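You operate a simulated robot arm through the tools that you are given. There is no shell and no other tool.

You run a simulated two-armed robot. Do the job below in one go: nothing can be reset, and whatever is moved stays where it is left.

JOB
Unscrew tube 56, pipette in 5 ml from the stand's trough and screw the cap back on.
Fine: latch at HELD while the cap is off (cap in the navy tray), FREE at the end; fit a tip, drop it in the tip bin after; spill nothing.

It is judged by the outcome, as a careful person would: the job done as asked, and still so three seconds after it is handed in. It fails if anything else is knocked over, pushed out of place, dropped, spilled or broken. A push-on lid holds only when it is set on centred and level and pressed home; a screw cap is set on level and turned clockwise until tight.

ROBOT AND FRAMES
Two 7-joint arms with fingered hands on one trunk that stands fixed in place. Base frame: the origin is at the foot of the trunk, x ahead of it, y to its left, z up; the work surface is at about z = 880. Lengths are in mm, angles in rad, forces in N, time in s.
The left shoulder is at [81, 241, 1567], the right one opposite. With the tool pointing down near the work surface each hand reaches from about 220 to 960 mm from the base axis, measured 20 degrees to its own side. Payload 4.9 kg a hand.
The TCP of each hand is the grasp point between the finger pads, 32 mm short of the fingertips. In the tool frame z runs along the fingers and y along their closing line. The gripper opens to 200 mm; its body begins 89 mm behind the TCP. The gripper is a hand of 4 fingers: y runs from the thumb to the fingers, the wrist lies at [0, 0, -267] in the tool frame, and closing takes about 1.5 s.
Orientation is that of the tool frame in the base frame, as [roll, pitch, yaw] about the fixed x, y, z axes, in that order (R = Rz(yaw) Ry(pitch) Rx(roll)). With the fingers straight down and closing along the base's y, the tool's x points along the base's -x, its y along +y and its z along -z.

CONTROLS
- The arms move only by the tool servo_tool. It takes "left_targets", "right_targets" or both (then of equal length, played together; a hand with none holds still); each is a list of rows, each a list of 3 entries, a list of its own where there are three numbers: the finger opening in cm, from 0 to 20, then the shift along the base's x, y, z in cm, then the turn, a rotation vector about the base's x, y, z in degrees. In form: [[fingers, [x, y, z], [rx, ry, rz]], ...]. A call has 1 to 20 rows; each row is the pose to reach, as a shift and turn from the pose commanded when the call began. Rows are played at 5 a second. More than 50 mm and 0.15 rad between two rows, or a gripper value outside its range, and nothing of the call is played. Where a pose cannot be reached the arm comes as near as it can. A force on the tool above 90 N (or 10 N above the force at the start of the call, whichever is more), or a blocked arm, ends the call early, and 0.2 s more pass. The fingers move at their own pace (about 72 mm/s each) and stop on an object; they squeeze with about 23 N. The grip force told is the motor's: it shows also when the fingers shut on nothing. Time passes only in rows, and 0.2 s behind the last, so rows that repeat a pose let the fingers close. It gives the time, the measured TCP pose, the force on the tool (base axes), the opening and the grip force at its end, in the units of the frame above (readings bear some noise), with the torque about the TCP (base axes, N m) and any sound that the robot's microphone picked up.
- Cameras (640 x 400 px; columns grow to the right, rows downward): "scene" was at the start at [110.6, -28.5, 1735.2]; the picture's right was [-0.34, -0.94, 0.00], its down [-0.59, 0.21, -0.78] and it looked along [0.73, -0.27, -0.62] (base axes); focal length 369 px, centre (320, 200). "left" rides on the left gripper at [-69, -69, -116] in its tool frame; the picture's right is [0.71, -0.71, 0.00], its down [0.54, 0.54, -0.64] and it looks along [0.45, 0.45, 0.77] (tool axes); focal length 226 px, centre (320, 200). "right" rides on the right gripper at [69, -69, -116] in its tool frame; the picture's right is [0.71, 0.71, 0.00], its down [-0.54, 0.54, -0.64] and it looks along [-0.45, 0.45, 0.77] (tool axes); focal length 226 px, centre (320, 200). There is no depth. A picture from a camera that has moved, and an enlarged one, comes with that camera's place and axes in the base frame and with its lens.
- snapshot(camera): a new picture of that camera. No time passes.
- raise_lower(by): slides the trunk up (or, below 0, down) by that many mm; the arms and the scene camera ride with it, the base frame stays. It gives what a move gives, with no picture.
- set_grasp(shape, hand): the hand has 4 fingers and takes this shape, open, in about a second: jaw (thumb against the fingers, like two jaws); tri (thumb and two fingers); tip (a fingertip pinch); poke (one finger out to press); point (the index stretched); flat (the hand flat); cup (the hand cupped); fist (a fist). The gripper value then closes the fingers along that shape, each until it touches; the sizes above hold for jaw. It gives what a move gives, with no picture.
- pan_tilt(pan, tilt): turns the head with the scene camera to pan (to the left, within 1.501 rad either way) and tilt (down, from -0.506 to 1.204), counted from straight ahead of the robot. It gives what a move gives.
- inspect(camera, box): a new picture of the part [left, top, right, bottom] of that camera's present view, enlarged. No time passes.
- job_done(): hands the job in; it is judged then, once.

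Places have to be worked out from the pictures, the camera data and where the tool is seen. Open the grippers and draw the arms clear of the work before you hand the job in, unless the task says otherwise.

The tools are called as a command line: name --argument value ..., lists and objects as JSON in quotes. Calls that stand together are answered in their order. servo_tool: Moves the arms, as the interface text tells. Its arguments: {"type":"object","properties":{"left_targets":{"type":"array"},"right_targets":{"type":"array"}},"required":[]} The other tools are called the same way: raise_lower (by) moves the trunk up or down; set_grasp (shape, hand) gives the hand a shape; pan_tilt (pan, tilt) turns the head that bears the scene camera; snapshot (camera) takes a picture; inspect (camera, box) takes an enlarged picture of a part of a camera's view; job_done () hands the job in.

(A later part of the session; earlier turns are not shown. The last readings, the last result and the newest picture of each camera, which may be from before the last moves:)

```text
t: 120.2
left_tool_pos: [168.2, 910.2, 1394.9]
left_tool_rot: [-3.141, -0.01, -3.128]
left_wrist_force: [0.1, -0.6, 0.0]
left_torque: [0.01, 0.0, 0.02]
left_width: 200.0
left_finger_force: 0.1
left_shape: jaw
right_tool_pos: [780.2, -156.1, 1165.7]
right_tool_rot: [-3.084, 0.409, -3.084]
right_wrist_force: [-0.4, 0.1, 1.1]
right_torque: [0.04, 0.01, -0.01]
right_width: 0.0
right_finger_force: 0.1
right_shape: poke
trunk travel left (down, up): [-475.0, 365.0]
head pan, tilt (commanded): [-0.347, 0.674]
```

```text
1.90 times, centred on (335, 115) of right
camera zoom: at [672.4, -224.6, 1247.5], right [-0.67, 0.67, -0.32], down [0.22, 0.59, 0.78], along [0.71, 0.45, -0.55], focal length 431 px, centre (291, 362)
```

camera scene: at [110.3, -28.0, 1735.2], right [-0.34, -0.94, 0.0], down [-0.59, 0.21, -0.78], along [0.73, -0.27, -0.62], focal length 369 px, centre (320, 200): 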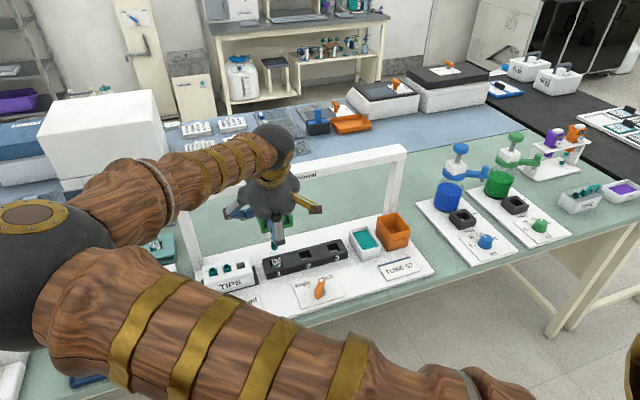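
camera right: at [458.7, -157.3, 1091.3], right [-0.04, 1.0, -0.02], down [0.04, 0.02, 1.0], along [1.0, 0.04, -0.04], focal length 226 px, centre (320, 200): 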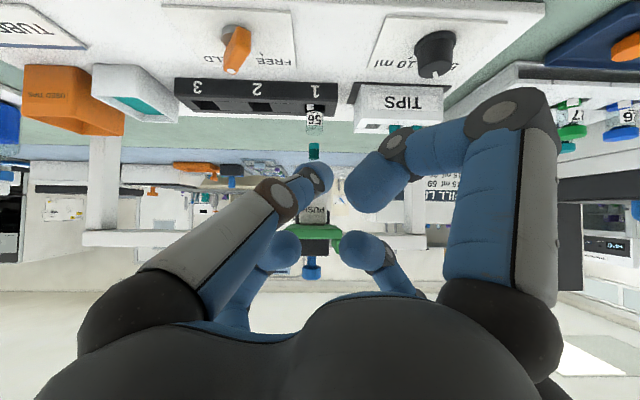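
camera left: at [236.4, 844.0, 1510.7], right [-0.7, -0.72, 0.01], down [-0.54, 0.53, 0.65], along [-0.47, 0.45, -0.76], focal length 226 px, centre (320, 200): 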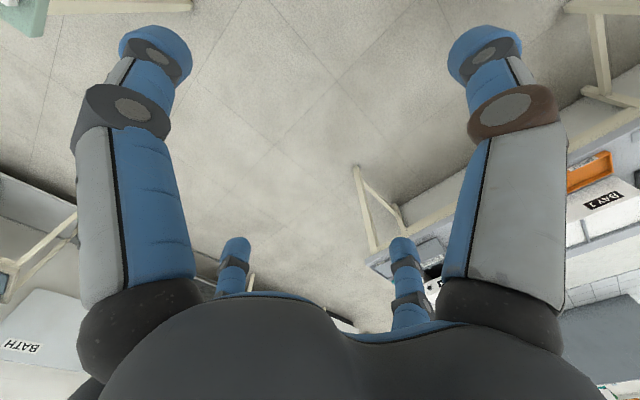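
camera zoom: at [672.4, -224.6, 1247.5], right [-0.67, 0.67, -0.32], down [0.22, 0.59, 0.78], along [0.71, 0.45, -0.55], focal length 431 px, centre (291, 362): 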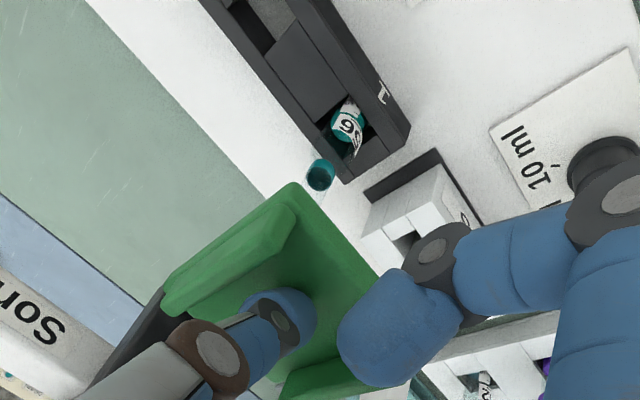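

The tip is empty and tube 56 shows teal liquid. Now I slide the carriage back right to the USED TIPS bin (carriage y≈-530).

servo_tool --right_targets '[[0, [0, -1.0, 0], [0, 0, 0]], [0, [0, -2.0, 0.1], [0, 0, 0]], [0, [0, -3.0, 0.1], [0, 0, 0]], [0, [0, -4.5, 0.1], [0, 0, 0]], [0, [0, -6.5, 0.1], [0, 0, 0]], [0, [0, -9.0, 0.1], [0, 0, 0]], [0, [0, -12.0, 0.1], [0, 0, 0]], [0, [0, -15.0, 0.1], [0, 0, 0]], [0, [0, -18.0, 0.1], [0, 0, 0]], [0, [0, -21.0, 0.1], [0, 0, 0]], [0, [0, -24.0, 0.1], [0, 0, 0]], [0, [0, -27.0, 0.1], [0, 0, 0]], [0, [0, -30.0, 0.1], [0, 0, 0]], [0, [0, -32.5, 0.1], [0, 0, 0]], [0, [0, -34.5, 0.1], [0, 0, 0]], [0, [0, -36.2, 0.1], [0, 0, 0]], [0, [0, -37.5, 0.1], [0, 0, 0]], [0, [0, -38.5, 0.1], [0, 0, 0]], [0, [0, -39.0, 0.1], [0, 0, 0]]]'

snapshot --camera "right"

inspect --camera "right" --box '[230, 10, 440, 220]'

```text
t: 124.2
left_tool_pos: [167.2, 909.4, 1394.3]
left_tool_rot: [-3.142, -0.01, -3.128]
left_wrist_force: [-0.4, 0.1, 0.0]
left_torque: [-0.02, -0.03, 0.01]
left_width: 199.8
left_finger_force: 0.0
left_shape: jaw
right_tool_pos: [779.3, -547.6, 1168.4]
right_tool_rot: [-3.083, 0.411, -3.085]
right_wrist_force: [-1.0, -0.6, -0.6]
right_torque: [-0.02, -0.01, 0.0]
right_width: 0.2
right_finger_force: 0.0
right_shape: poke
trunk travel left (down, up): [-475.0, 365.0]
head pan, tilt (commanded): [-0.347, 0.674]
```

```text
taken
camera right: at [671.7, -614.8, 1249.8], right [-0.67, 0.67, -0.32], down [0.22, 0.59, 0.78], along [0.71, 0.45, -0.54], focal length 226 px, centre (320, 200)
```

right: 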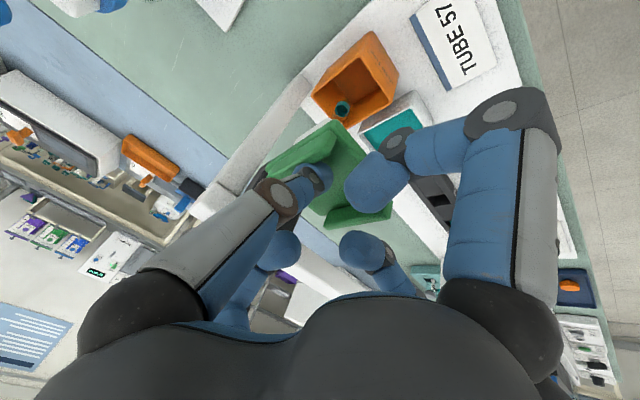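

```text
1.90 times, centred on (335, 115) of right
camera zoom: at [671.7, -614.8, 1249.8], right [-0.67, 0.67, -0.32], down [0.22, 0.59, 0.78], along [0.71, 0.45, -0.54], focal length 431 px, centre (291, 362)
```

zoom: 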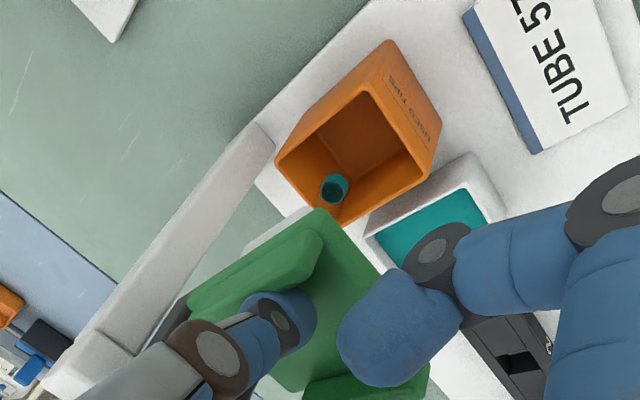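

The empty tip hangs over the bin's middle (tip y≈-529, bin y≈-530). I recentre the finger on the pad and press down into the bin.

servo_tool --right_targets '[[0, [0, 0.9, 0.1], [0, 0, 0]], [0, [0, 1.8, 0], [0, 0, 0]], [0, [0, 1.8, -1.0], [0, 0, 0]], [0, [0, 1.8, -2.0], [0, 0, 0]], [0, [0, 1.8, -3.0], [0, 0, 0]], [0, [0, 1.8, -4.0], [0, 0, 0]], [0, [0, 1.8, -5.0], [0, 0, 0]], [0, [0, 1.8, -6.0], [0, 0, 0]], [0, [0, 1.8, -7.0], [0, 0, 0]], [0, [0, 1.8, -7.6], [0, 0, 0]], [0, [0, 1.8, -8.2], [0, 0, 0]]]'

inspect --camera "right" --box '[230, 10, 440, 220]'

```text
t: 126.6
left_tool_pos: [168.5, 911.5, 1396.2]
left_tool_rot: [3.141, -0.009, -3.128]
left_wrist_force: [0.8, 0.6, 0.1]
left_torque: [0.01, 0.0, -0.02]
left_width: 199.9
left_finger_force: 0.0
left_shape: jaw
right_tool_pos: [779.8, -528.2, 1085.6]
right_tool_rot: [-3.081, 0.411, -3.084]
right_wrist_force: [-0.8, 0.4, 8.9]
right_torque: [-0.02, -0.02, -0.03]
right_width: 0.0
right_finger_force: 0.0
right_shape: poke
trunk travel left (down, up): [-475.0, 365.0]
head pan, tilt (commanded): [-0.347, 0.674]
```

```text
1.90 times, centred on (335, 115) of right
camera zoom: at [672.1, -596.4, 1167.6], right [-0.67, 0.67, -0.32], down [0.22, 0.59, 0.78], along [0.71, 0.45, -0.54], focal length 431 px, centre (291, 362)
```

zoom: 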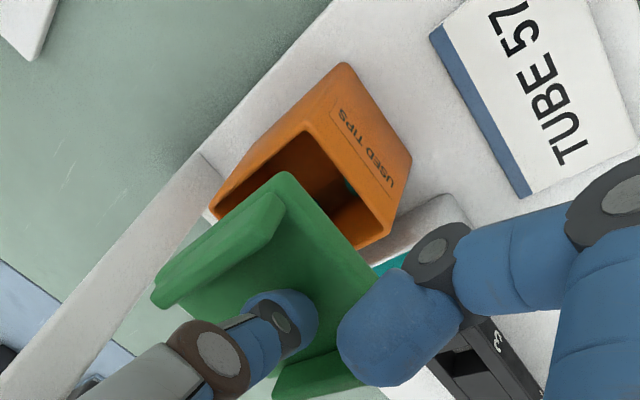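

servo_tool --right_targets '[[0, [0, 0, -0.3], [0, 0, 0]], [0, [0, 0, -0.6], [0, 0, 0]], [0, [0, 0, -0.6], [0, 0, 0]], [0, [0, 0, -0.6], [0, 0, 0]]]'

servo_tool --right_targets '[[0, [0, 0, 1.0], [0, 0, 0]], [0, [0, 0, 2.0], [0, 0, 0]], [0, [0, 0, 3.0], [0, 0, 0]], [0, [0, 0, 4.0], [0, 0, 0]], [0, [0, 0, 5.0], [0, 0, 0]], [0, [0, 0, 6.0], [0, 0, 0]], [0, [0, 0, 7.0], [0, 0, 0]], [0, [0, 0, 8.0], [0, 0, 0]], [0, [0, 0, 9.0], [0, 0, 0]]]'

inspect --camera "right" --box '[230, 10, 440, 220]'

```text
t: 127.6
left_tool_pos: [164.0, 910.8, 1395.3]
left_tool_rot: [-3.141, -0.008, -3.129]
left_wrist_force: [0.2, 1.0, 0.7]
left_torque: [0.02, -0.01, 0.0]
left_width: 199.9
left_finger_force: 0.2
left_shape: jaw
right_tool_pos: [780.7, -528.3, 1084.9]
right_tool_rot: [-3.078, 0.417, -3.083]
right_wrist_force: [13.8, -8.6, 44.3]
right_torque: [-0.38, -0.8, -0.09]
right_width: 0.0
right_finger_force: 0.1
right_shape: poke
trunk travel left (down, up): [-475.0, 365.0]
head pan, tilt (commanded): [-0.347, 0.674]
```

```text
t: 129.6
left_tool_pos: [168.8, 910.6, 1397.5]
left_tool_rot: [-3.141, -0.011, -3.127]
left_wrist_force: [-0.8, -1.2, 0.1]
left_torque: [0.01, -0.01, -0.04]
left_width: 200.0
left_finger_force: 0.0
left_shape: jaw
right_tool_pos: [781.1, -528.3, 1168.4]
right_tool_rot: [-3.085, 0.409, -3.084]
right_wrist_force: [0.4, 0.3, -0.1]
right_torque: [0.0, 0.01, 0.03]
right_width: 0.1
right_finger_force: 0.1
right_shape: poke
trunk travel left (down, up): [-475.0, 365.0]
head pan, tilt (commanded): [-0.347, 0.674]
```

```text
1.90 times, centred on (335, 115) of right
camera zoom: at [673.7, -596.7, 1250.6], right [-0.67, 0.67, -0.32], down [0.22, 0.59, 0.78], along [0.71, 0.45, -0.54], focal length 431 px, centre (291, 362)
```

zoom: 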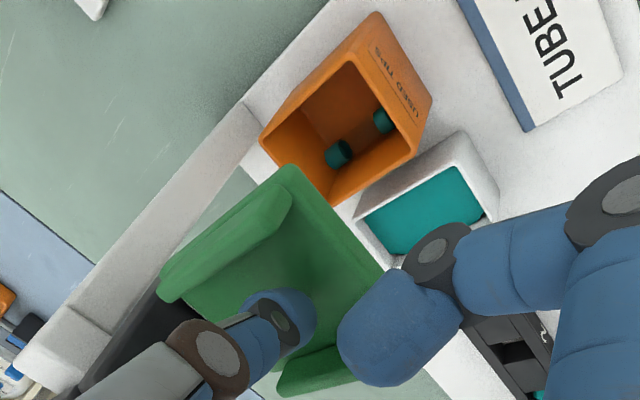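

The used tip now lies in the bin and the nozzle is bare. I lift the hand away, level it and change to the jaw shape to fetch the cap.

servo_tool --right_targets '[[0, [0, 0, 3], [0, 0, 0]], [0, [-3, 0, 5.5], [0, 0, 0]], [0, [-7, 0, 6], [0, 0, 0]], [0, [-11, 1, 6], [0.66, 5.9, -0.63]], [0, [-13, 4.5, 5], [1.32, 11.8, -1.25]], [0, [-13, 9, 3.5], [1.98, 17.7, -1.88]], [0, [-13, 13.5, 2], [2.64, 23.6, -2.5]], [0, [-13, 18, 1], [2.64, 23.6, -2.5]], [0, [-13, 21, 0], [2.64, 23.6, -2.5]]]'

set_grasp --shape "jaw" --hand "right"

snapshot --camera "scene"

```text
t: 131.6
left_tool_pos: [169.1, 912.0, 1395.5]
left_tool_rot: [3.141, -0.011, -3.129]
left_wrist_force: [-0.1, -0.2, -0.2]
left_torque: [0.01, -0.01, 0.02]
left_width: 199.7
left_finger_force: 0.0
left_shape: jaw
right_tool_pos: [650.0, -317.2, 1170.8]
right_tool_rot: [3.141, 0.001, -3.139]
right_wrist_force: [0.9, 1.0, 0.9]
right_torque: [-0.01, 0.02, 0.02]
right_width: 0.1
right_finger_force: 0.0
right_shape: poke
trunk travel left (down, up): [-475.0, 365.0]
head pan, tilt (commanded): [-0.347, 0.674]
```

```text
t: 132.5
left_tool_pos: [167.9, 909.8, 1396.6]
left_tool_rot: [3.139, -0.01, -3.128]
left_wrist_force: [-0.4, -0.6, -0.8]
left_torque: [0.04, -0.01, 0.02]
left_width: 199.9
left_finger_force: 0.1
left_shape: jaw
right_tool_pos: [651.4, -318.2, 1168.5]
right_tool_rot: [3.14, -0.003, -3.14]
right_wrist_force: [-0.2, 0.6, 0.2]
right_torque: [0.0, 0.04, -0.02]
right_width: 200.0
right_finger_force: 0.0
right_shape: jaw
trunk travel left (down, up): [-475.0, 365.0]
head pan, tilt (commanded): [-0.347, 0.674]
```

```text
taken
camera scene: at [110.7, -28.7, 1735.2], right [-0.34, -0.94, 0.0], down [-0.59, 0.21, -0.78], along [0.73, -0.27, -0.62], focal length 369 px, centre (320, 200)
```

scene: 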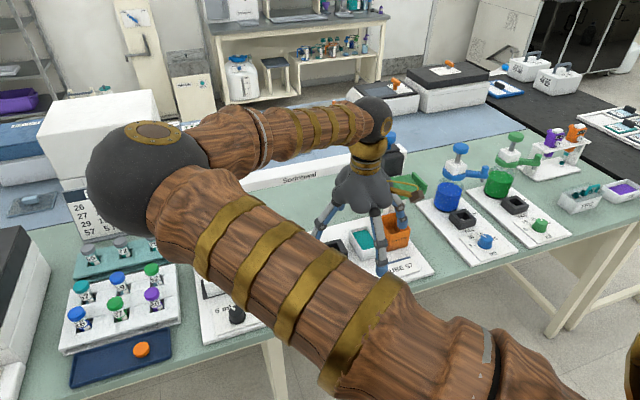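

inspect --camera "scene" --box '[370, 170, 450, 260]'

servo_tool --right_targets '[[5, [0, 0, -0.5], [0, 0, 0]], [5, [0.4, 4.6, -1], [0, 0, 7]], [5, [0.8, 9.2, -1.5], [0, 0, 14]], [5, [1.2, 13.8, -2], [0, 0, 21]], [5, [1.6, 18.4, -2.5], [0, 0, 28]], [5, [2.0, 23.0, -3], [0, 0, 35]], [5, [2.5, 27.6, -3.5], [0, 0, 42]], [5, [3.0, 32.2, -4], [0, 0, 42.7]], [5, [3.5, 36.8, -4.5], [0, 0, 42.7]], [5, [4.0, 41.4, -5], [0, 0, 42.7]], [5, [4.5, 46.0, -5], [0, 0, 42.7]], [5, [5.0, 50.0, -5], [0, 0, 42.7]], [5, [5.1, 53.2, -5], [0, 0, 42.7]]]'

snapshot --camera "right"

```text
4.44 times, centred on (410, 215) of scene
camera zoom: at [110.7, -28.7, 1735.2], right [-0.34, -0.94, 0.0], down [-0.59, 0.21, -0.78], along [0.73, -0.27, -0.62], focal length 1640 px, centre (-80, 133)
```

zoom: 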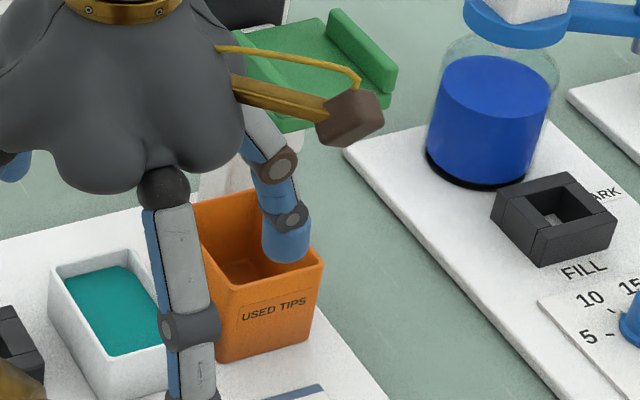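

```text
t: 135.3
left_tool_pos: [167.7, 911.9, 1395.4]
left_tool_rot: [3.142, -0.01, -3.127]
left_wrist_force: [0.4, 0.5, 0.0]
left_torque: [0.0, -0.01, -0.01]
left_width: 199.9
left_finger_force: 0.0
left_shape: jaw
right_tool_pos: [701.3, 214.4, 1116.3]
right_tool_rot: [3.14, -0.001, -2.396]
right_wrist_force: [-0.1, 0.6, 0.0]
right_torque: [-0.02, 0.01, 0.01]
right_width: 50.4
right_finger_force: 0.0
right_shape: jaw
trunk travel left (down, up): [-475.0, 365.0]
head pan, tilt (commanded): [-0.347, 0.674]
```

```text
taken
camera right: at [697.1, 116.7, 1232.3], right [-1.0, 0.04, 0.0], down [0.03, 0.77, 0.64], along [0.02, 0.64, -0.77], focal length 226 px, centre (320, 200)
```

right: 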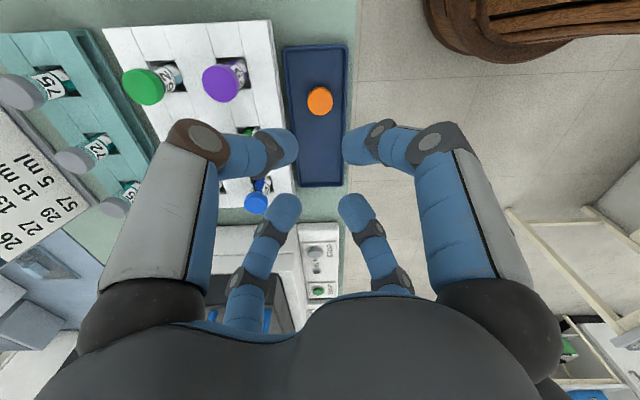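

The cap is right below the hand. I descend to just above it and check the centring.

servo_tool --right_targets '[[5, [0, 0, -4.5], [0, 0, 0]], [5, [0, 0, -9], [0, 0, 0]], [5, [0, 0, -13], [0, 0, 0]], [5, [0, 0, -15.5], [0, 0, 0]]]'

inspect --camera "right" --box '[220, 80, 420, 260]'

```text
t: 136.3
left_tool_pos: [168.8, 911.4, 1394.6]
left_tool_rot: [3.141, -0.01, -3.128]
left_wrist_force: [0.3, -1.4, -0.1]
left_torque: [-0.03, 0.01, -0.01]
left_width: 199.9
left_finger_force: 0.0
left_shape: jaw
right_tool_pos: [702.7, 213.5, 964.3]
right_tool_rot: [3.14, 0.001, -2.395]
right_wrist_force: [0.7, 0.7, 1.1]
right_torque: [-0.01, 0.01, -0.02]
right_width: 50.3
right_finger_force: 0.1
right_shape: jaw
trunk travel left (down, up): [-475.0, 365.0]
head pan, tilt (commanded): [-0.347, 0.674]
```

```text
2.22 times, centred on (320, 170) of right
camera zoom: at [698.5, 115.8, 1079.9], right [-1.0, 0.04, 0.0], down [0.03, 0.76, 0.64], along [0.02, 0.64, -0.77], focal length 502 px, centre (320, 267)
```

zoom: 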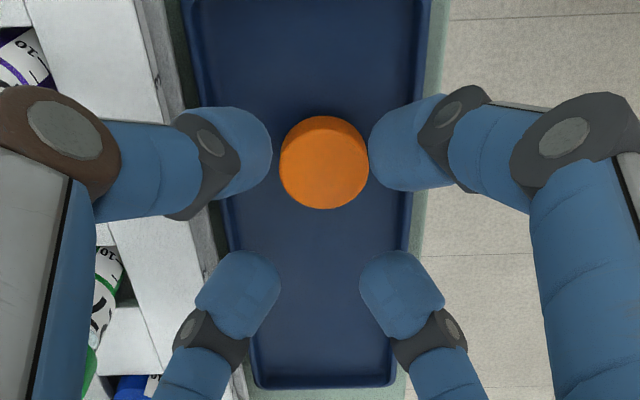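

The cap is about 1.5–2.5 mm off the hand's centre; I correct, lower to z≈921 and grip it.

servo_tool --right_targets '[[5, [-0.15, 0.2, -1.5], [0, 0, 0]], [5, [-0.15, 0.2, -3.0], [0, 0, 0]], [5, [-0.15, 0.2, -4.0], [0, 0, 0]], [5, [-0.15, 0.2, -4.35], [0, 0, 0]], [4, [-0.15, 0.2, -4.35], [0, 0, 0]], [3, [-0.15, 0.2, -4.35], [0, 0, 0]], [2, [-0.15, 0.2, -4.35], [0, 0, 0]], [2, [-0.15, 0.2, -4.35], [0, 0, 0]], [2, [-0.15, 0.2, -4.35], [0, 0, 0]], [2, [-0.15, 0.2, -4.35], [0, 0, 0]]]'

inspect --camera "right" --box '[220, 80, 420, 260]'

```text
t: 138.5
left_tool_pos: [167.3, 911.4, 1395.9]
left_tool_rot: [3.141, -0.011, -3.129]
left_wrist_force: [-0.3, 0.2, -1.7]
left_torque: [0.02, 0.03, -0.03]
left_width: 199.9
left_finger_force: 0.1
left_shape: jaw
right_tool_pos: [699.8, 216.1, 920.3]
right_tool_rot: [3.14, 0.0, -2.395]
right_wrist_force: [-0.6, 1.1, 0.8]
right_torque: [0.01, 0.0, -0.03]
right_width: 30.3
right_finger_force: 23.0
right_shape: jaw
trunk travel left (down, up): [-475.0, 365.0]
head pan, tilt (commanded): [-0.347, 0.674]
```

```text
2.22 times, centred on (320, 170) of right
camera zoom: at [695.3, 118.7, 1035.3], right [-1.0, 0.04, 0.0], down [0.03, 0.76, 0.64], along [0.02, 0.64, -0.77], focal length 502 px, centre (320, 267)
```

zoom: 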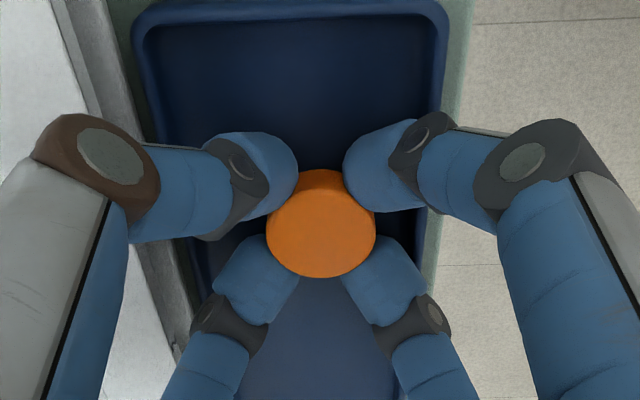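

The cap is gripped. I lift it and carry it back to in front of tube 56.

servo_tool --right_targets '[[2, [0, 0, 2], [0, 0, 0]], [2, [0, 0, 6], [0, 0, 0]], [2, [0, 0, 10.5], [0, 0, 0]], [2, [0, 0, 15], [0, 0, 0]], [2, [0, 0, 19.5], [0, 0, 0]], [2, [0, -4.6, 19.8], [0, 0, 0]], [2, [0.1, -9.2, 19.8], [0, 0, 0]], [2, [0.2, -13.8, 19.8], [0, 0, 0]], [2, [0.3, -18.4, 19.8], [0, 0, 0]], [2, [0.5, -23.0, 19.8], [0, 0, 0]], [2, [0.7, -27.6, 19.8], [0, 0, 0]], [2, [0.9, -32.2, 19.8], [0, 0, 0]], [2, [1.0, -36.0, 19.0], [0, 0, 0]], [2, [1.0, -37.2, 16.0], [0, 0, 0]], [2, [1.0, -37.2, 12.5], [0, 0, 0]]]'

snapshot --camera "right"

snapshot --camera "scene"

```text
t: 141.7
left_tool_pos: [169.1, 911.7, 1395.4]
left_tool_rot: [-3.141, -0.013, -3.127]
left_wrist_force: [-0.9, 0.0, -0.1]
left_torque: [0.01, 0.02, -0.04]
left_width: 200.0
left_finger_force: 0.0
left_shape: jaw
right_tool_pos: [711.2, -157.2, 1042.2]
right_tool_rot: [3.141, -0.002, -2.394]
right_wrist_force: [1.0, 0.0, 0.1]
right_torque: [-0.01, 0.02, -0.03]
right_width: 30.2
right_finger_force: 23.4
right_shape: jaw
trunk travel left (down, up): [-475.0, 365.0]
head pan, tilt (commanded): [-0.347, 0.674]
```

```text
taken
camera right: at [706.7, -254.7, 1158.1], right [-1.0, 0.04, 0.0], down [0.03, 0.77, 0.64], along [0.02, 0.64, -0.77], focal length 226 px, centre (320, 200)
```

right: 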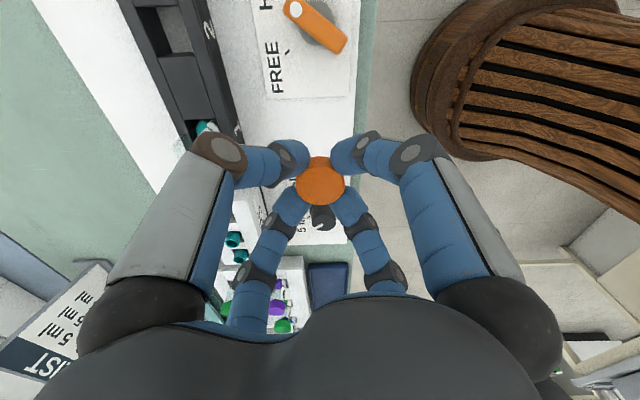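

```text
taken
camera scene: at [111.5, -27.7, 1735.2], right [-0.34, -0.94, 0.0], down [-0.59, 0.21, -0.78], along [0.73, -0.27, -0.62], focal length 369 px, centre (320, 200)
```

scene: 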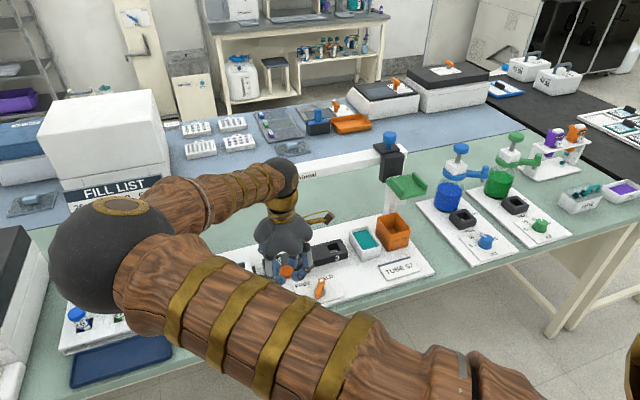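

I move in below the rail to above the tube (target x≈834, y≈-156.4) with the cap about 24 mm above the rim.

servo_tool --right_targets '[[2, [3, 0, -0.7], [0, 0, 0]], [2, [6, 0, -1.4], [0, 0, 0]], [2, [9, 0.05, -1.4], [0, 0, 0]], [2, [11.5, 0.08, -1.4], [0, 0, 0]], [2, [12.3, 0.08, -1.4], [0, 0, 0]], [2, [12.3, 0.08, -1.4], [0, 0, 0]]]'

inspect --camera "right" --box '[230, 90, 410, 250]'

inspect --camera "scene" --box '[210, 180, 340, 300]'

```text
t: 143.1
left_tool_pos: [166.9, 910.8, 1395.1]
left_tool_rot: [3.141, -0.011, -3.128]
left_wrist_force: [-1.1, -1.2, 0.0]
left_torque: [0.0, 0.01, -0.01]
left_width: 199.6
left_finger_force: 0.1
left_shape: jaw
right_tool_pos: [832.5, -154.2, 1031.2]
right_tool_rot: [3.139, -0.002, -2.396]
right_wrist_force: [-0.6, 0.6, -0.3]
right_torque: [-0.01, -0.03, 0.02]
right_width: 30.5
right_finger_force: 23.4
right_shape: jaw
trunk travel left (down, up): [-475.0, 365.0]
head pan, tilt (commanded): [-0.347, 0.674]
```

```text
2.50 times, centred on (320, 170) of right
camera zoom: at [828.5, -252.0, 1146.4], right [-1.0, 0.04, 0.0], down [0.03, 0.77, 0.64], along [0.02, 0.64, -0.77], focal length 565 px, centre (320, 275)
```

zoom: 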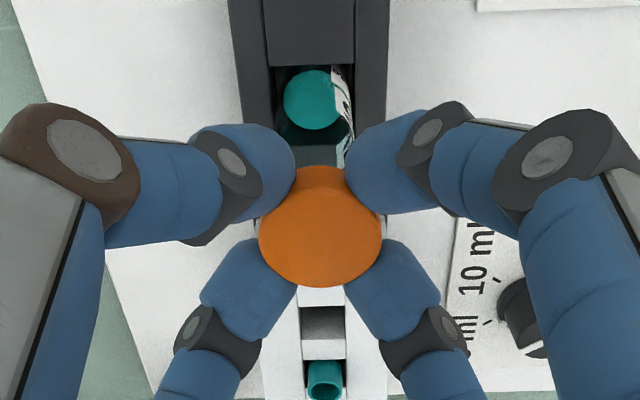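

```text
3.33 times, centred on (275, 240) of scene
camera zoom: at [109.8, -27.8, 1735.2], right [-0.34, -0.94, 0.0], down [-0.59, 0.21, -0.78], along [0.73, -0.27, -0.62], focal length 1230 px, centre (470, 67)
```

zoom: 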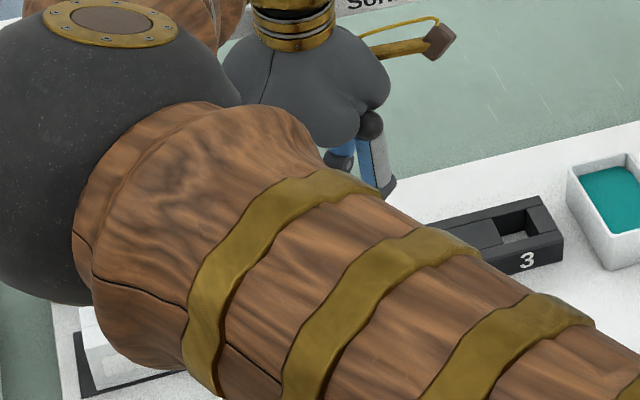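

Aligned in x. I nudge y by -1.5 mm and lower the cap toward the rim, watching the force.

servo_tool --right_targets '[[2, [0.08, -0.15, -0.8], [0, 0, 0]], [2, [0.08, -0.15, -1.6], [0, 0, 0]], [2, [0.08, -0.15, -2.2], [0, 0, 0]], [2, [0.08, -0.15, -2.6], [0, 0, 0]], [2, [0.08, -0.15, -2.9], [0, 0, 0]]]'

inspect --camera "right" --box '[230, 90, 410, 250]'

```text
t: 144.3
left_tool_pos: [167.8, 910.4, 1395.8]
left_tool_rot: [3.141, -0.011, -3.126]
left_wrist_force: [0.9, -0.3, 0.4]
left_torque: [-0.01, 0.01, 0.0]
left_width: 199.9
left_finger_force: 0.2
left_shape: jaw
right_tool_pos: [832.6, -156.9, 1001.0]
right_tool_rot: [3.14, -0.001, -2.396]
right_wrist_force: [-0.2, -0.7, -0.2]
right_torque: [0.0, 0.01, -0.02]
right_width: 30.1
right_finger_force: 23.2
right_shape: jaw
trunk travel left (down, up): [-475.0, 365.0]
head pan, tilt (commanded): [-0.347, 0.674]
```

```text
2.50 times, centred on (320, 170) of right
camera zoom: at [829.7, -253.5, 1117.5], right [-1.0, 0.04, 0.0], down [0.03, 0.76, 0.64], along [0.02, 0.64, -0.77], focal length 565 px, centre (320, 275)
```

zoom: 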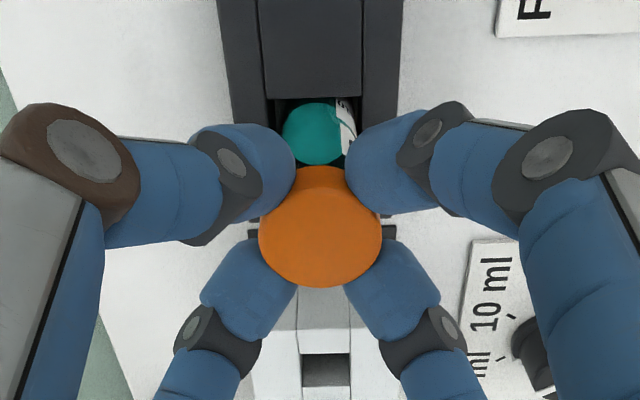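

servo_tool --right_targets '[[2, [0.05, 0, -0.15], [0, 0, 0]], [2, [0.1, 0, -0.3], [0, 0, 0]], [2, [0.1, 0, -0.45], [0, 0, 0]]]'

```text
t: 145.1
left_tool_pos: [168.4, 911.0, 1396.6]
left_tool_rot: [3.14, -0.012, -3.127]
left_wrist_force: [0.1, 0.1, 0.5]
left_torque: [0.01, -0.01, -0.02]
left_width: 199.9
left_finger_force: 0.2
left_shape: jaw
right_tool_pos: [834.0, -157.2, 996.9]
right_tool_rot: [3.14, 0.0, -2.395]
right_wrist_force: [-0.1, 0.3, -0.1]
right_torque: [-0.02, 0.0, 0.01]
right_width: 29.9
right_finger_force: 23.7
right_shape: jaw
trunk travel left (down, up): [-475.0, 365.0]
head pan, tilt (commanded): [-0.347, 0.674]
```

servo_tool --right_targets '[[2, [0, 0.05, -0.12], [0, 0, 0]], [2, [0, 0.05, -0.24], [0, 0, 0]]]'

```text
t: 145.7
left_tool_pos: [167.8, 911.0, 1396.3]
left_tool_rot: [-3.141, -0.011, -3.126]
left_wrist_force: [-0.1, -0.3, 0.3]
left_torque: [0.03, 0.0, 0.0]
left_width: 199.8
left_finger_force: 0.0
left_shape: jaw
right_tool_pos: [833.8, -155.6, 994.9]
right_tool_rot: [3.139, 0.0, -2.394]
right_wrist_force: [-0.6, -0.8, -0.5]
right_torque: [-0.01, -0.01, 0.01]
right_width: 30.1
right_finger_force: 23.2
right_shape: jaw
trunk travel left (down, up): [-475.0, 365.0]
head pan, tilt (commanded): [-0.347, 0.674]
```

servo_tool --right_targets '[[2, [0, 0, -0.15], [0, 0, 0]], [2, [0, 0, -0.3], [0, 0, 0]]]'

inspect --camera "right" --box '[230, 90, 410, 250]'

```text
t: 146.3
left_tool_pos: [168.0, 911.2, 1396.1]
left_tool_rot: [3.141, -0.011, -3.127]
left_wrist_force: [-0.5, 0.1, 0.2]
left_torque: [0.0, 0.02, 0.03]
left_width: 200.0
left_finger_force: 0.1
left_shape: jaw
right_tool_pos: [834.3, -155.2, 993.2]
right_tool_rot: [3.141, 0.0, -2.393]
right_wrist_force: [2.8, 1.6, 7.4]
right_torque: [0.02, -0.1, 0.01]
right_width: 30.2
right_finger_force: 23.2
right_shape: jaw
trunk travel left (down, up): [-475.0, 365.0]
head pan, tilt (commanded): [-0.347, 0.674]
```

```text
2.50 times, centred on (320, 170) of right
camera zoom: at [830.6, -253.0, 1108.4], right [-1.0, 0.04, 0.0], down [0.03, 0.77, 0.64], along [0.02, 0.64, -0.77], focal length 565 px, centre (320, 275)
```

zoom: 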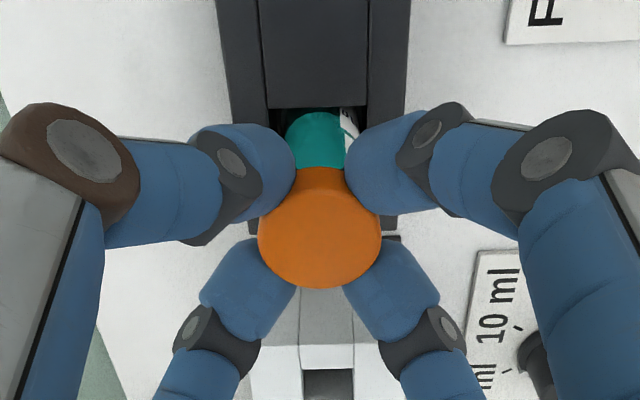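

Contact: 7 N at z≈993, cap sitting on the tube level. I now turn clockwise 118° with a slight following-down.

servo_tool --right_targets '[[2, [0, 0, 0], [0, 0, -8]], [2, [0, 0, 0], [0, 0, -16]], [2, [0, 0, -0.02], [0, 0, -24]], [2, [0, 0, -0.04], [0, 0, -32]], [2, [0, 0, -0.05], [0, 0, -40]], [2, [0, 0, -0.06], [0, 0, -48]], [2, [0, 0, -0.08], [0, 0, -56]], [2, [0, 0, -0.1], [0, 0, -64]], [2, [0, 0, -0.1], [0, 0, -72]], [2, [0, 0, -0.12], [0, 0, -80]], [2, [0, 0, -0.12], [0, 0, -88]], [2, [0, 0, -0.14], [0, 0, -96]], [2, [0, 0, -0.14], [0, 0, -104]], [2, [0, 0, -0.15], [0, 0, -112]], [2, [0, 0, -0.15], [0, 0, -118]]]'

inspect --camera "right" --box '[230, 90, 410, 250]'

```text
t: 149.5
left_tool_pos: [166.9, 910.9, 1396.1]
left_tool_rot: [3.141, -0.012, -3.128]
left_wrist_force: [0.4, 0.3, -0.3]
left_torque: [0.01, -0.04, 0.0]
left_width: 199.8
left_finger_force: 0.0
left_shape: jaw
right_tool_pos: [833.1, -155.7, 992.7]
right_tool_rot: [3.14, -0.001, 1.825]
right_wrist_force: [7.2, 2.0, 15.3]
right_torque: [0.08, -0.22, 0.16]
right_width: 30.3
right_finger_force: 22.6
right_shape: jaw
trunk travel left (down, up): [-475.0, 365.0]
head pan, tilt (commanded): [-0.347, 0.674]
```

```text
2.50 times, centred on (320, 170) of right
camera zoom: at [749.3, -106.7, 1107.0], right [0.51, 0.86, 0.0], down [0.66, -0.39, 0.64], along [0.56, -0.32, -0.76], focal length 565 px, centre (320, 275)
```

zoom: 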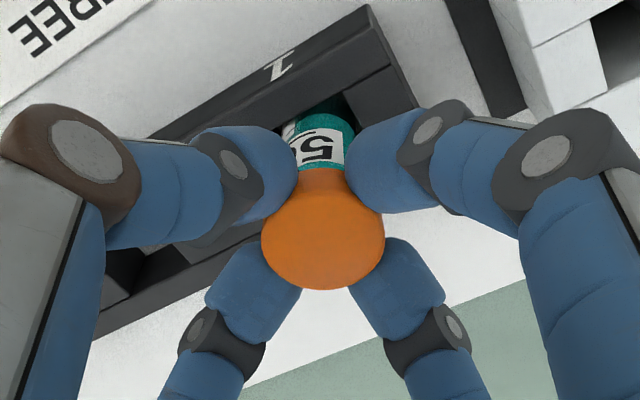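

Torque rises slightly (0.16 N·m). I open, turn back 118° and regrip for the next clockwise stroke.

servo_tool --right_targets '[[3.2, [0, 0, 0.15], [0, 0, 0]], [4.5, [0, 0, 0.2], [0, 0, 0]], [5.5, [0, 0, 0.2], [0, 0, 0]], [5.5, [0, 0, 0.2], [0, 0, 8]], [5.5, [0, 0, 0.2], [0, 0, 16]], [5.5, [0, 0, 0.2], [0, 0, 24]], [5.5, [0, 0, 0.2], [0, 0, 32]], [5.5, [0, 0, 0.2], [0, 0, 40]], [5.5, [0, 0, 0.2], [0, 0, 48]], [5.5, [0, 0, 0.2], [0, 0, 56]], [5.5, [0, 0, 0.2], [0, 0, 64]], [5.5, [0, 0, 0.2], [0, 0, 72]], [5.5, [0, 0, 0.2], [0, 0, 80]], [5.5, [0, 0, 0.2], [0, 0, 88]], [5.5, [0, 0, 0.2], [0, 0, 96]], [5.5, [0, 0, 0.2], [0, 0, 104]], [5.5, [0, 0, 0.2], [0, 0, 112]], [5.5, [0, 0, 0.2], [0, 0, 118]]]'

inspect --camera "right" --box '[230, 90, 410, 250]'

```text
t: 153.3
left_tool_pos: [168.0, 910.5, 1397.1]
left_tool_rot: [-3.141, -0.011, -3.127]
left_wrist_force: [-1.1, -0.3, 0.7]
left_torque: [-0.01, -0.02, -0.02]
left_width: 199.9
left_finger_force: 0.1
left_shape: jaw
right_tool_pos: [834.5, -157.6, 992.7]
right_tool_rot: [3.139, -0.001, -2.393]
right_wrist_force: [0.2, 0.0, -0.5]
right_torque: [0.01, 0.0, 0.0]
right_width: 54.6
right_finger_force: 0.1
right_shape: jaw
trunk travel left (down, up): [-475.0, 365.0]
head pan, tilt (commanded): [-0.347, 0.674]
```

```text
2.50 times, centred on (320, 170) of right
camera zoom: at [830.6, -254.1, 1107.6], right [-1.0, 0.04, 0.0], down [0.03, 0.77, 0.64], along [0.02, 0.64, -0.77], focal length 565 px, centre (320, 275)
```

zoom: 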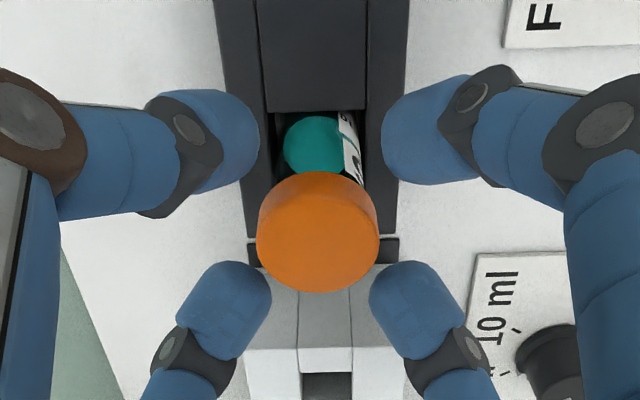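

The cap sits level on the tube. I regrip (1 mm recentring) and turn clockwise again.

servo_tool --right_targets '[[4, [0.05, 0.1, 0], [0, 0, 0]], [3, [0.05, 0.1, 0], [0, 0, 0]], [2, [0.05, 0.1, 0], [0, 0, 0]], [2, [0.05, 0.1, 0], [0, 0, 0]], [2, [0.05, 0.1, 0], [0, 0, -8]], [2, [0.05, 0.1, -0.02], [0, 0, -16]], [2, [0.05, 0.1, -0.04], [0, 0, -24]], [2, [0.05, 0.1, -0.05], [0, 0, -32]], [2, [0.05, 0.1, -0.06], [0, 0, -40]], [2, [0.05, 0.1, -0.08], [0, 0, -48]], [2, [0.05, 0.1, -0.09], [0, 0, -56]], [2, [0.05, 0.1, -0.1], [0, 0, -64]], [2, [0.05, 0.1, -0.12], [0, 0, -72]], [2, [0.05, 0.1, -0.14], [0, 0, -80]], [2, [0.05, 0.1, -0.15], [0, 0, -88]], [2, [0.05, 0.1, -0.16], [0, 0, -96]], [2, [0.05, 0.1, -0.18], [0, 0, -104]], [2, [0.05, 0.1, -0.19], [0, 0, -112]], [2, [0.05, 0.1, -0.2], [0, 0, -118]]]'

inspect --camera "right" --box '[230, 90, 410, 250]'

```text
t: 157.3
left_tool_pos: [168.3, 910.7, 1395.8]
left_tool_rot: [3.141, -0.009, -3.129]
left_wrist_force: [0.4, -0.1, -0.4]
left_torque: [-0.02, 0.0, 0.01]
left_width: 199.9
left_finger_force: 0.1
left_shape: jaw
right_tool_pos: [834.5, -155.3, 989.9]
right_tool_rot: [3.141, 0.0, 1.827]
right_wrist_force: [-5.4, -4.0, -3.7]
right_torque: [-0.17, 0.19, 0.52]
right_width: 28.9
right_finger_force: 22.6
right_shape: jaw
trunk travel left (down, up): [-475.0, 365.0]
head pan, tilt (commanded): [-0.347, 0.674]
```

```text
2.50 times, centred on (320, 170) of right
camera zoom: at [750.5, -106.6, 1105.4], right [0.51, 0.86, 0.0], down [0.66, -0.39, 0.64], along [0.55, -0.32, -0.77], focal length 565 px, centre (320, 275)
```

zoom: 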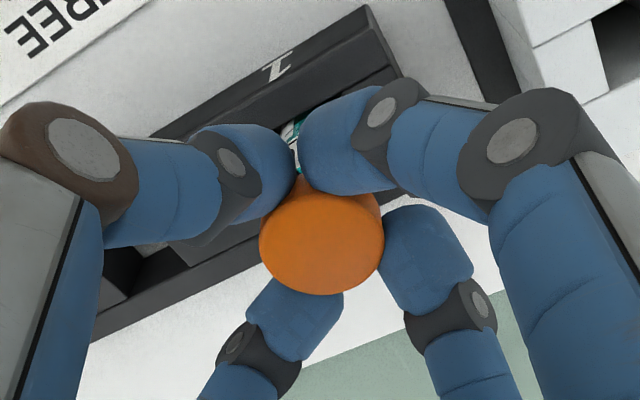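

Torque climbed to 0.52 N·m and the fingers started to slip round, so the cap has tightened. I release and look at the cap's seat.

servo_tool --right_targets '[[3.2, [0, 0, 0.1], [0, 0, 0]], [4.5, [0, 0, 0.2], [0, 0, 0]], [5.5, [0, 0, 0.2], [0, 0, 0]], [5.5, [0, 0, 0.2], [0, 0, 8]], [5.5, [0, 0, 0.2], [0, 0, 16]], [5.5, [0, 0, 0.2], [0, 0, 24]], [5.5, [0, 0, 0.2], [0, 0, 32]]]'

inspect --camera "right" --box '[230, 90, 410, 250]'

inspect --camera "scene" --box '[230, 200, 330, 300]'

```text
t: 158.9
left_tool_pos: [168.3, 910.1, 1396.2]
left_tool_rot: [-3.141, -0.011, -3.128]
left_wrist_force: [-0.1, 0.9, 0.9]
left_torque: [0.0, -0.01, 0.01]
left_width: 199.9
left_finger_force: 0.1
left_shape: jaw
right_tool_pos: [836.0, -155.8, 993.5]
right_tool_rot: [3.14, -0.001, 2.389]
right_wrist_force: [0.5, -0.3, 0.7]
right_torque: [0.02, -0.02, 0.01]
right_width: 54.7
right_finger_force: 0.0
right_shape: jaw
trunk travel left (down, up): [-475.0, 365.0]
head pan, tilt (commanded): [-0.347, 0.674]
```

```text
2.50 times, centred on (320, 170) of right
camera zoom: at [737.4, -158.4, 1108.0], right [-0.03, 1.0, 0.0], down [0.77, 0.02, 0.64], along [0.64, 0.02, -0.77], focal length 565 px, centre (320, 275)
```

zoom: 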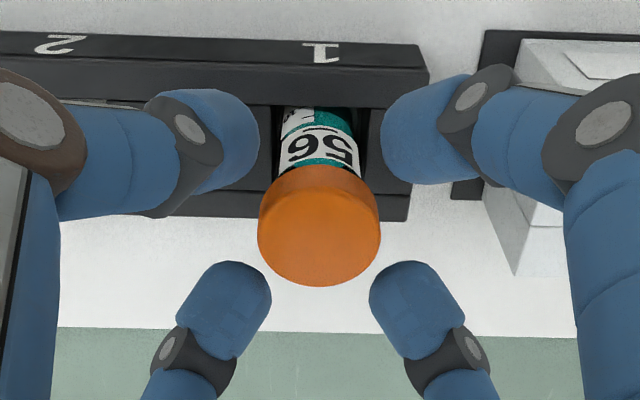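

```text
4.00 times, centred on (280, 250) of scene
camera zoom: at [110.6, -28.1, 1735.2], right [-0.34, -0.94, 0.0], down [-0.59, 0.21, -0.78], along [0.73, -0.27, -0.62], focal length 1476 px, centre (480, 0)
```

zoom: 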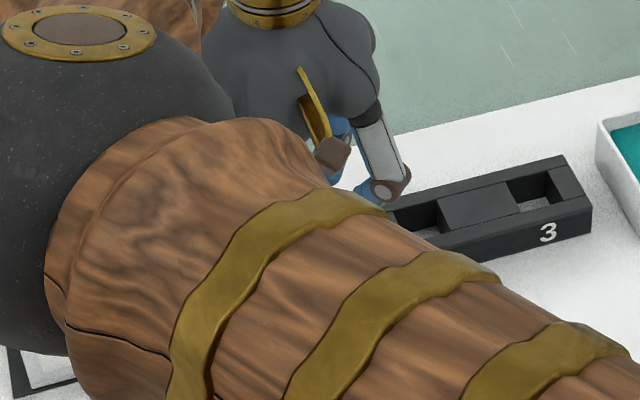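

The cap sits level at its original height (top ≈976 versus 975 before). I do one more confirming clockwise turn: grip here and turn 32°, watching the torque.

servo_tool --right_targets '[[4, [0, 0, -0.1], [0, 0, 0]], [3, [0, 0, -0.1], [0, 0, 0]], [2, [0, 0, -0.1], [0, 0, 0]], [2, [0, 0, -0.1], [0, 0, 0]], [2, [0, 0, -0.1], [0, 0, -8]], [2, [0, 0, -0.1], [0, 0, -16]], [2, [0, 0, -0.1], [0, 0, -24]], [2, [0, 0, -0.1], [0, 0, -32]]]'

inspect --camera "right" --box '[230, 90, 410, 250]'

```text
t: 160.7
left_tool_pos: [169.8, 909.7, 1395.5]
left_tool_rot: [3.139, -0.013, -3.13]
left_wrist_force: [0.3, 0.3, -0.1]
left_torque: [0.03, 0.02, -0.02]
left_width: 199.9
left_finger_force: 0.1
left_shape: jaw
right_tool_pos: [834.3, -156.6, 991.8]
right_tool_rot: [-3.141, -0.001, 1.827]
right_wrist_force: [2.0, -3.8, -4.3]
right_torque: [-0.07, 0.08, 0.44]
right_width: 30.7
right_finger_force: 22.8
right_shape: jaw
trunk travel left (down, up): [-475.0, 365.0]
head pan, tilt (commanded): [-0.347, 0.674]
```

```text
2.50 times, centred on (320, 170) of right
camera zoom: at [750.5, -107.2, 1106.4], right [0.51, 0.86, 0.0], down [0.66, -0.39, 0.64], along [0.55, -0.32, -0.77], focal length 565 px, centre (320, 275)
```

zoom: 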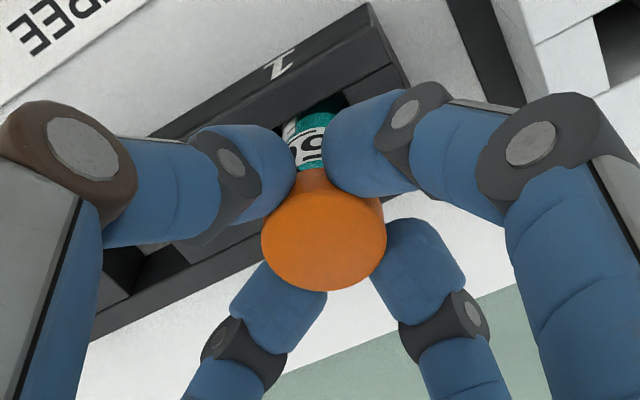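

Torque rises at once to 0.44 N·m, so the cap is tight. I release, turn the open hand back to the diagonal pose and draw out from under the rail.

servo_tool --right_targets '[[3.5, [0, 0, 0], [0, 0, 0]], [5, [0, 0, 0.1], [0, 0, 0]], [6, [0, 0, 0.1], [0, 0, 8]], [7, [0, 0, 0.5], [0, 0, 16]], [8, [0, 0, 1.0], [0, 0, 24]], [9, [0, 0, 1.5], [0, 0, 30]], [9, [0, 0, 2.2], [0, 0, 30]], [9, [-2, 0, 2.2], [0, 0, 30]], [9, [-5, 0, 2.2], [0, 0, 30]], [9, [-8.5, 0, 3.0], [0, 0, 30]], [9, [-12, 0, 5.0], [0, 0, 30]], [9, [-14, 0, 9.0], [0, 0, 30]]]'

snapshot --camera "right"

inspect --camera "right" --box '[240, 60, 400, 220]'

```text
t: 163.3
left_tool_pos: [166.0, 910.9, 1395.2]
left_tool_rot: [3.14, -0.01, -3.129]
left_wrist_force: [-0.2, -0.2, -0.6]
left_torque: [0.01, -0.05, 0.01]
left_width: 199.9
left_finger_force: 0.0
left_shape: jaw
right_tool_pos: [693.4, -155.3, 1081.6]
right_tool_rot: [3.139, 0.0, 2.353]
right_wrist_force: [0.1, 0.2, -0.7]
right_torque: [-0.04, 0.01, 0.01]
right_width: 89.7
right_finger_force: 0.1
right_shape: jaw
trunk travel left (down, up): [-475.0, 365.0]
head pan, tilt (commanded): [-0.347, 0.674]
```

```text
taken
camera right: at [595.1, -155.3, 1196.0], right [0.0, 1.0, 0.0], down [0.77, 0.0, 0.64], along [0.64, 0.0, -0.77], focal length 226 px, centre (320, 200)
```

right: 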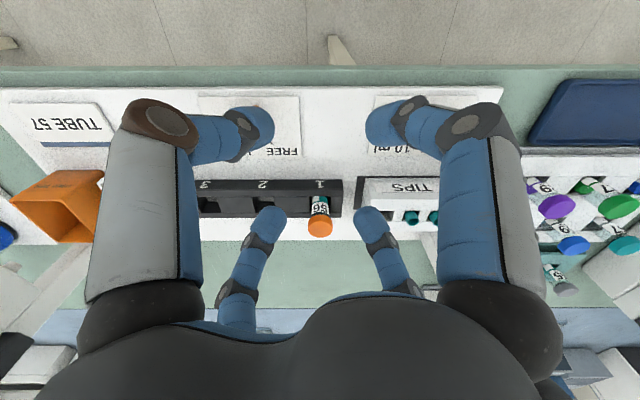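

```text
2.50 times, centred on (320, 140) of right
camera zoom: at [595.1, -155.3, 1196.0], right [0.0, 1.0, 0.0], down [0.77, 0.0, 0.64], along [0.64, 0.0, -0.77], focal length 565 px, centre (320, 350)
```

zoom: 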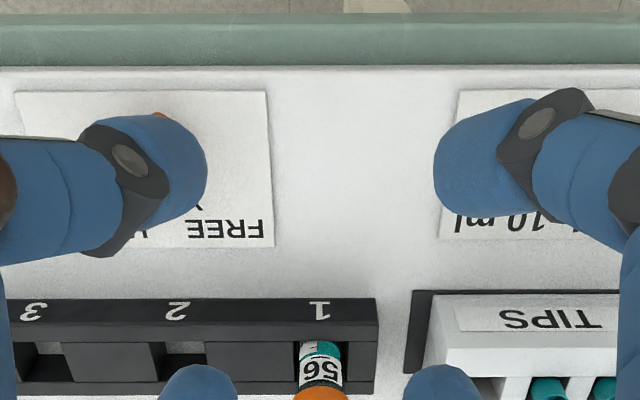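

The cap is back on and level. Now I change to the poke shape and go to the right side of the latch lever to set it to FREE.

set_grasp --shape "poke" --hand "right"

servo_tool --right_targets '[[0, [-0.8, -2.4, 1.5], [-1.42, -3.42, 6.32]], [0, [-1.6, -4.8, 2.5], [-2.84, -6.85, 12.64]], [0, [-2.4, -7.2, 3.0], [-4.26, -10.27, 18.96]], [0, [-3.2, -9.6, 3.5], [-5.67, -13.7, 25.29]], [0, [-4.0, -12, 3.9], [-7.09, -17.12, 31.61]], [0, [-4.7, -14.3, 3.9], [-8.51, -20.55, 37.93]], [0, [-5.3, -16.5, 3.9], [-9.93, -23.97, 44.25]]]'

inspect --camera "right" --box '[230, 60, 440, 250]'

snapshot --camera "scene"

```text
t: 164.2
left_tool_pos: [169.3, 910.8, 1395.8]
left_tool_rot: [-3.14, -0.01, -3.128]
left_wrist_force: [0.4, 0.5, 0.1]
left_torque: [-0.01, 0.02, 0.02]
left_width: 199.8
left_finger_force: 0.0
left_shape: jaw
right_tool_pos: [695.0, -156.3, 1079.6]
right_tool_rot: [3.14, 0.0, 2.352]
right_wrist_force: [0.0, -0.2, -0.1]
right_torque: [0.01, 0.04, 0.03]
right_width: 0.0
right_finger_force: 0.1
right_shape: poke
trunk travel left (down, up): [-475.0, 365.0]
head pan, tilt (commanded): [-0.347, 0.674]
```

```text
t: 165.8
left_tool_pos: [168.7, 908.7, 1396.2]
left_tool_rot: [3.14, -0.01, -3.127]
left_wrist_force: [-0.4, -0.3, 0.0]
left_torque: [0.02, 0.02, 0.03]
left_width: 200.0
left_finger_force: 0.1
left_shape: jaw
right_tool_pos: [643.1, -320.5, 1122.3]
right_tool_rot: [3.135, 0.441, 3.138]
right_wrist_force: [-0.2, 0.0, -0.4]
right_torque: [-0.01, 0.02, -0.03]
right_width: 0.1
right_finger_force: 0.0
right_shape: poke
trunk travel left (down, up): [-475.0, 365.0]
head pan, tilt (commanded): [-0.347, 0.674]
```

```text
2.11 times, centred on (335, 155) of right
camera zoom: at [530.9, -389.1, 1195.7], right [-0.64, 0.71, -0.3], down [0.22, 0.54, 0.81], along [0.74, 0.46, -0.5], focal length 476 px, centre (288, 295)
```

zoom: 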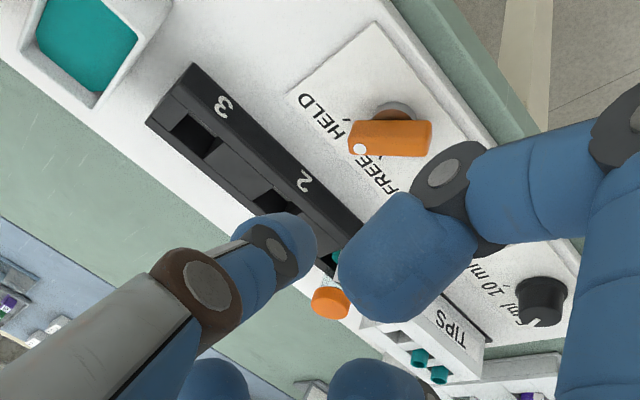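

```text
taken
camera scene: at [110.9, -29.6, 1735.2], right [-0.34, -0.94, 0.0], down [-0.59, 0.21, -0.78], along [0.73, -0.27, -0.62], focal length 369 px, centre (320, 200)
```

scene: 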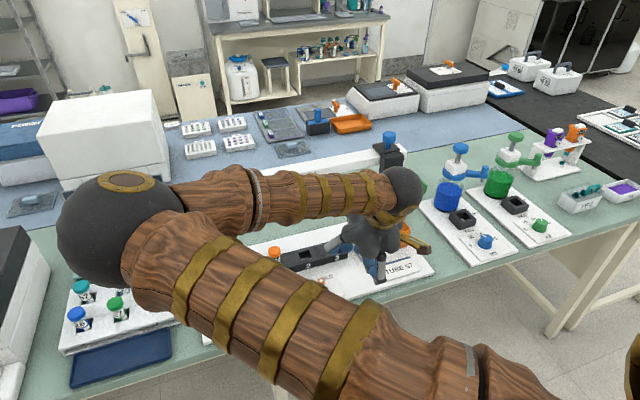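

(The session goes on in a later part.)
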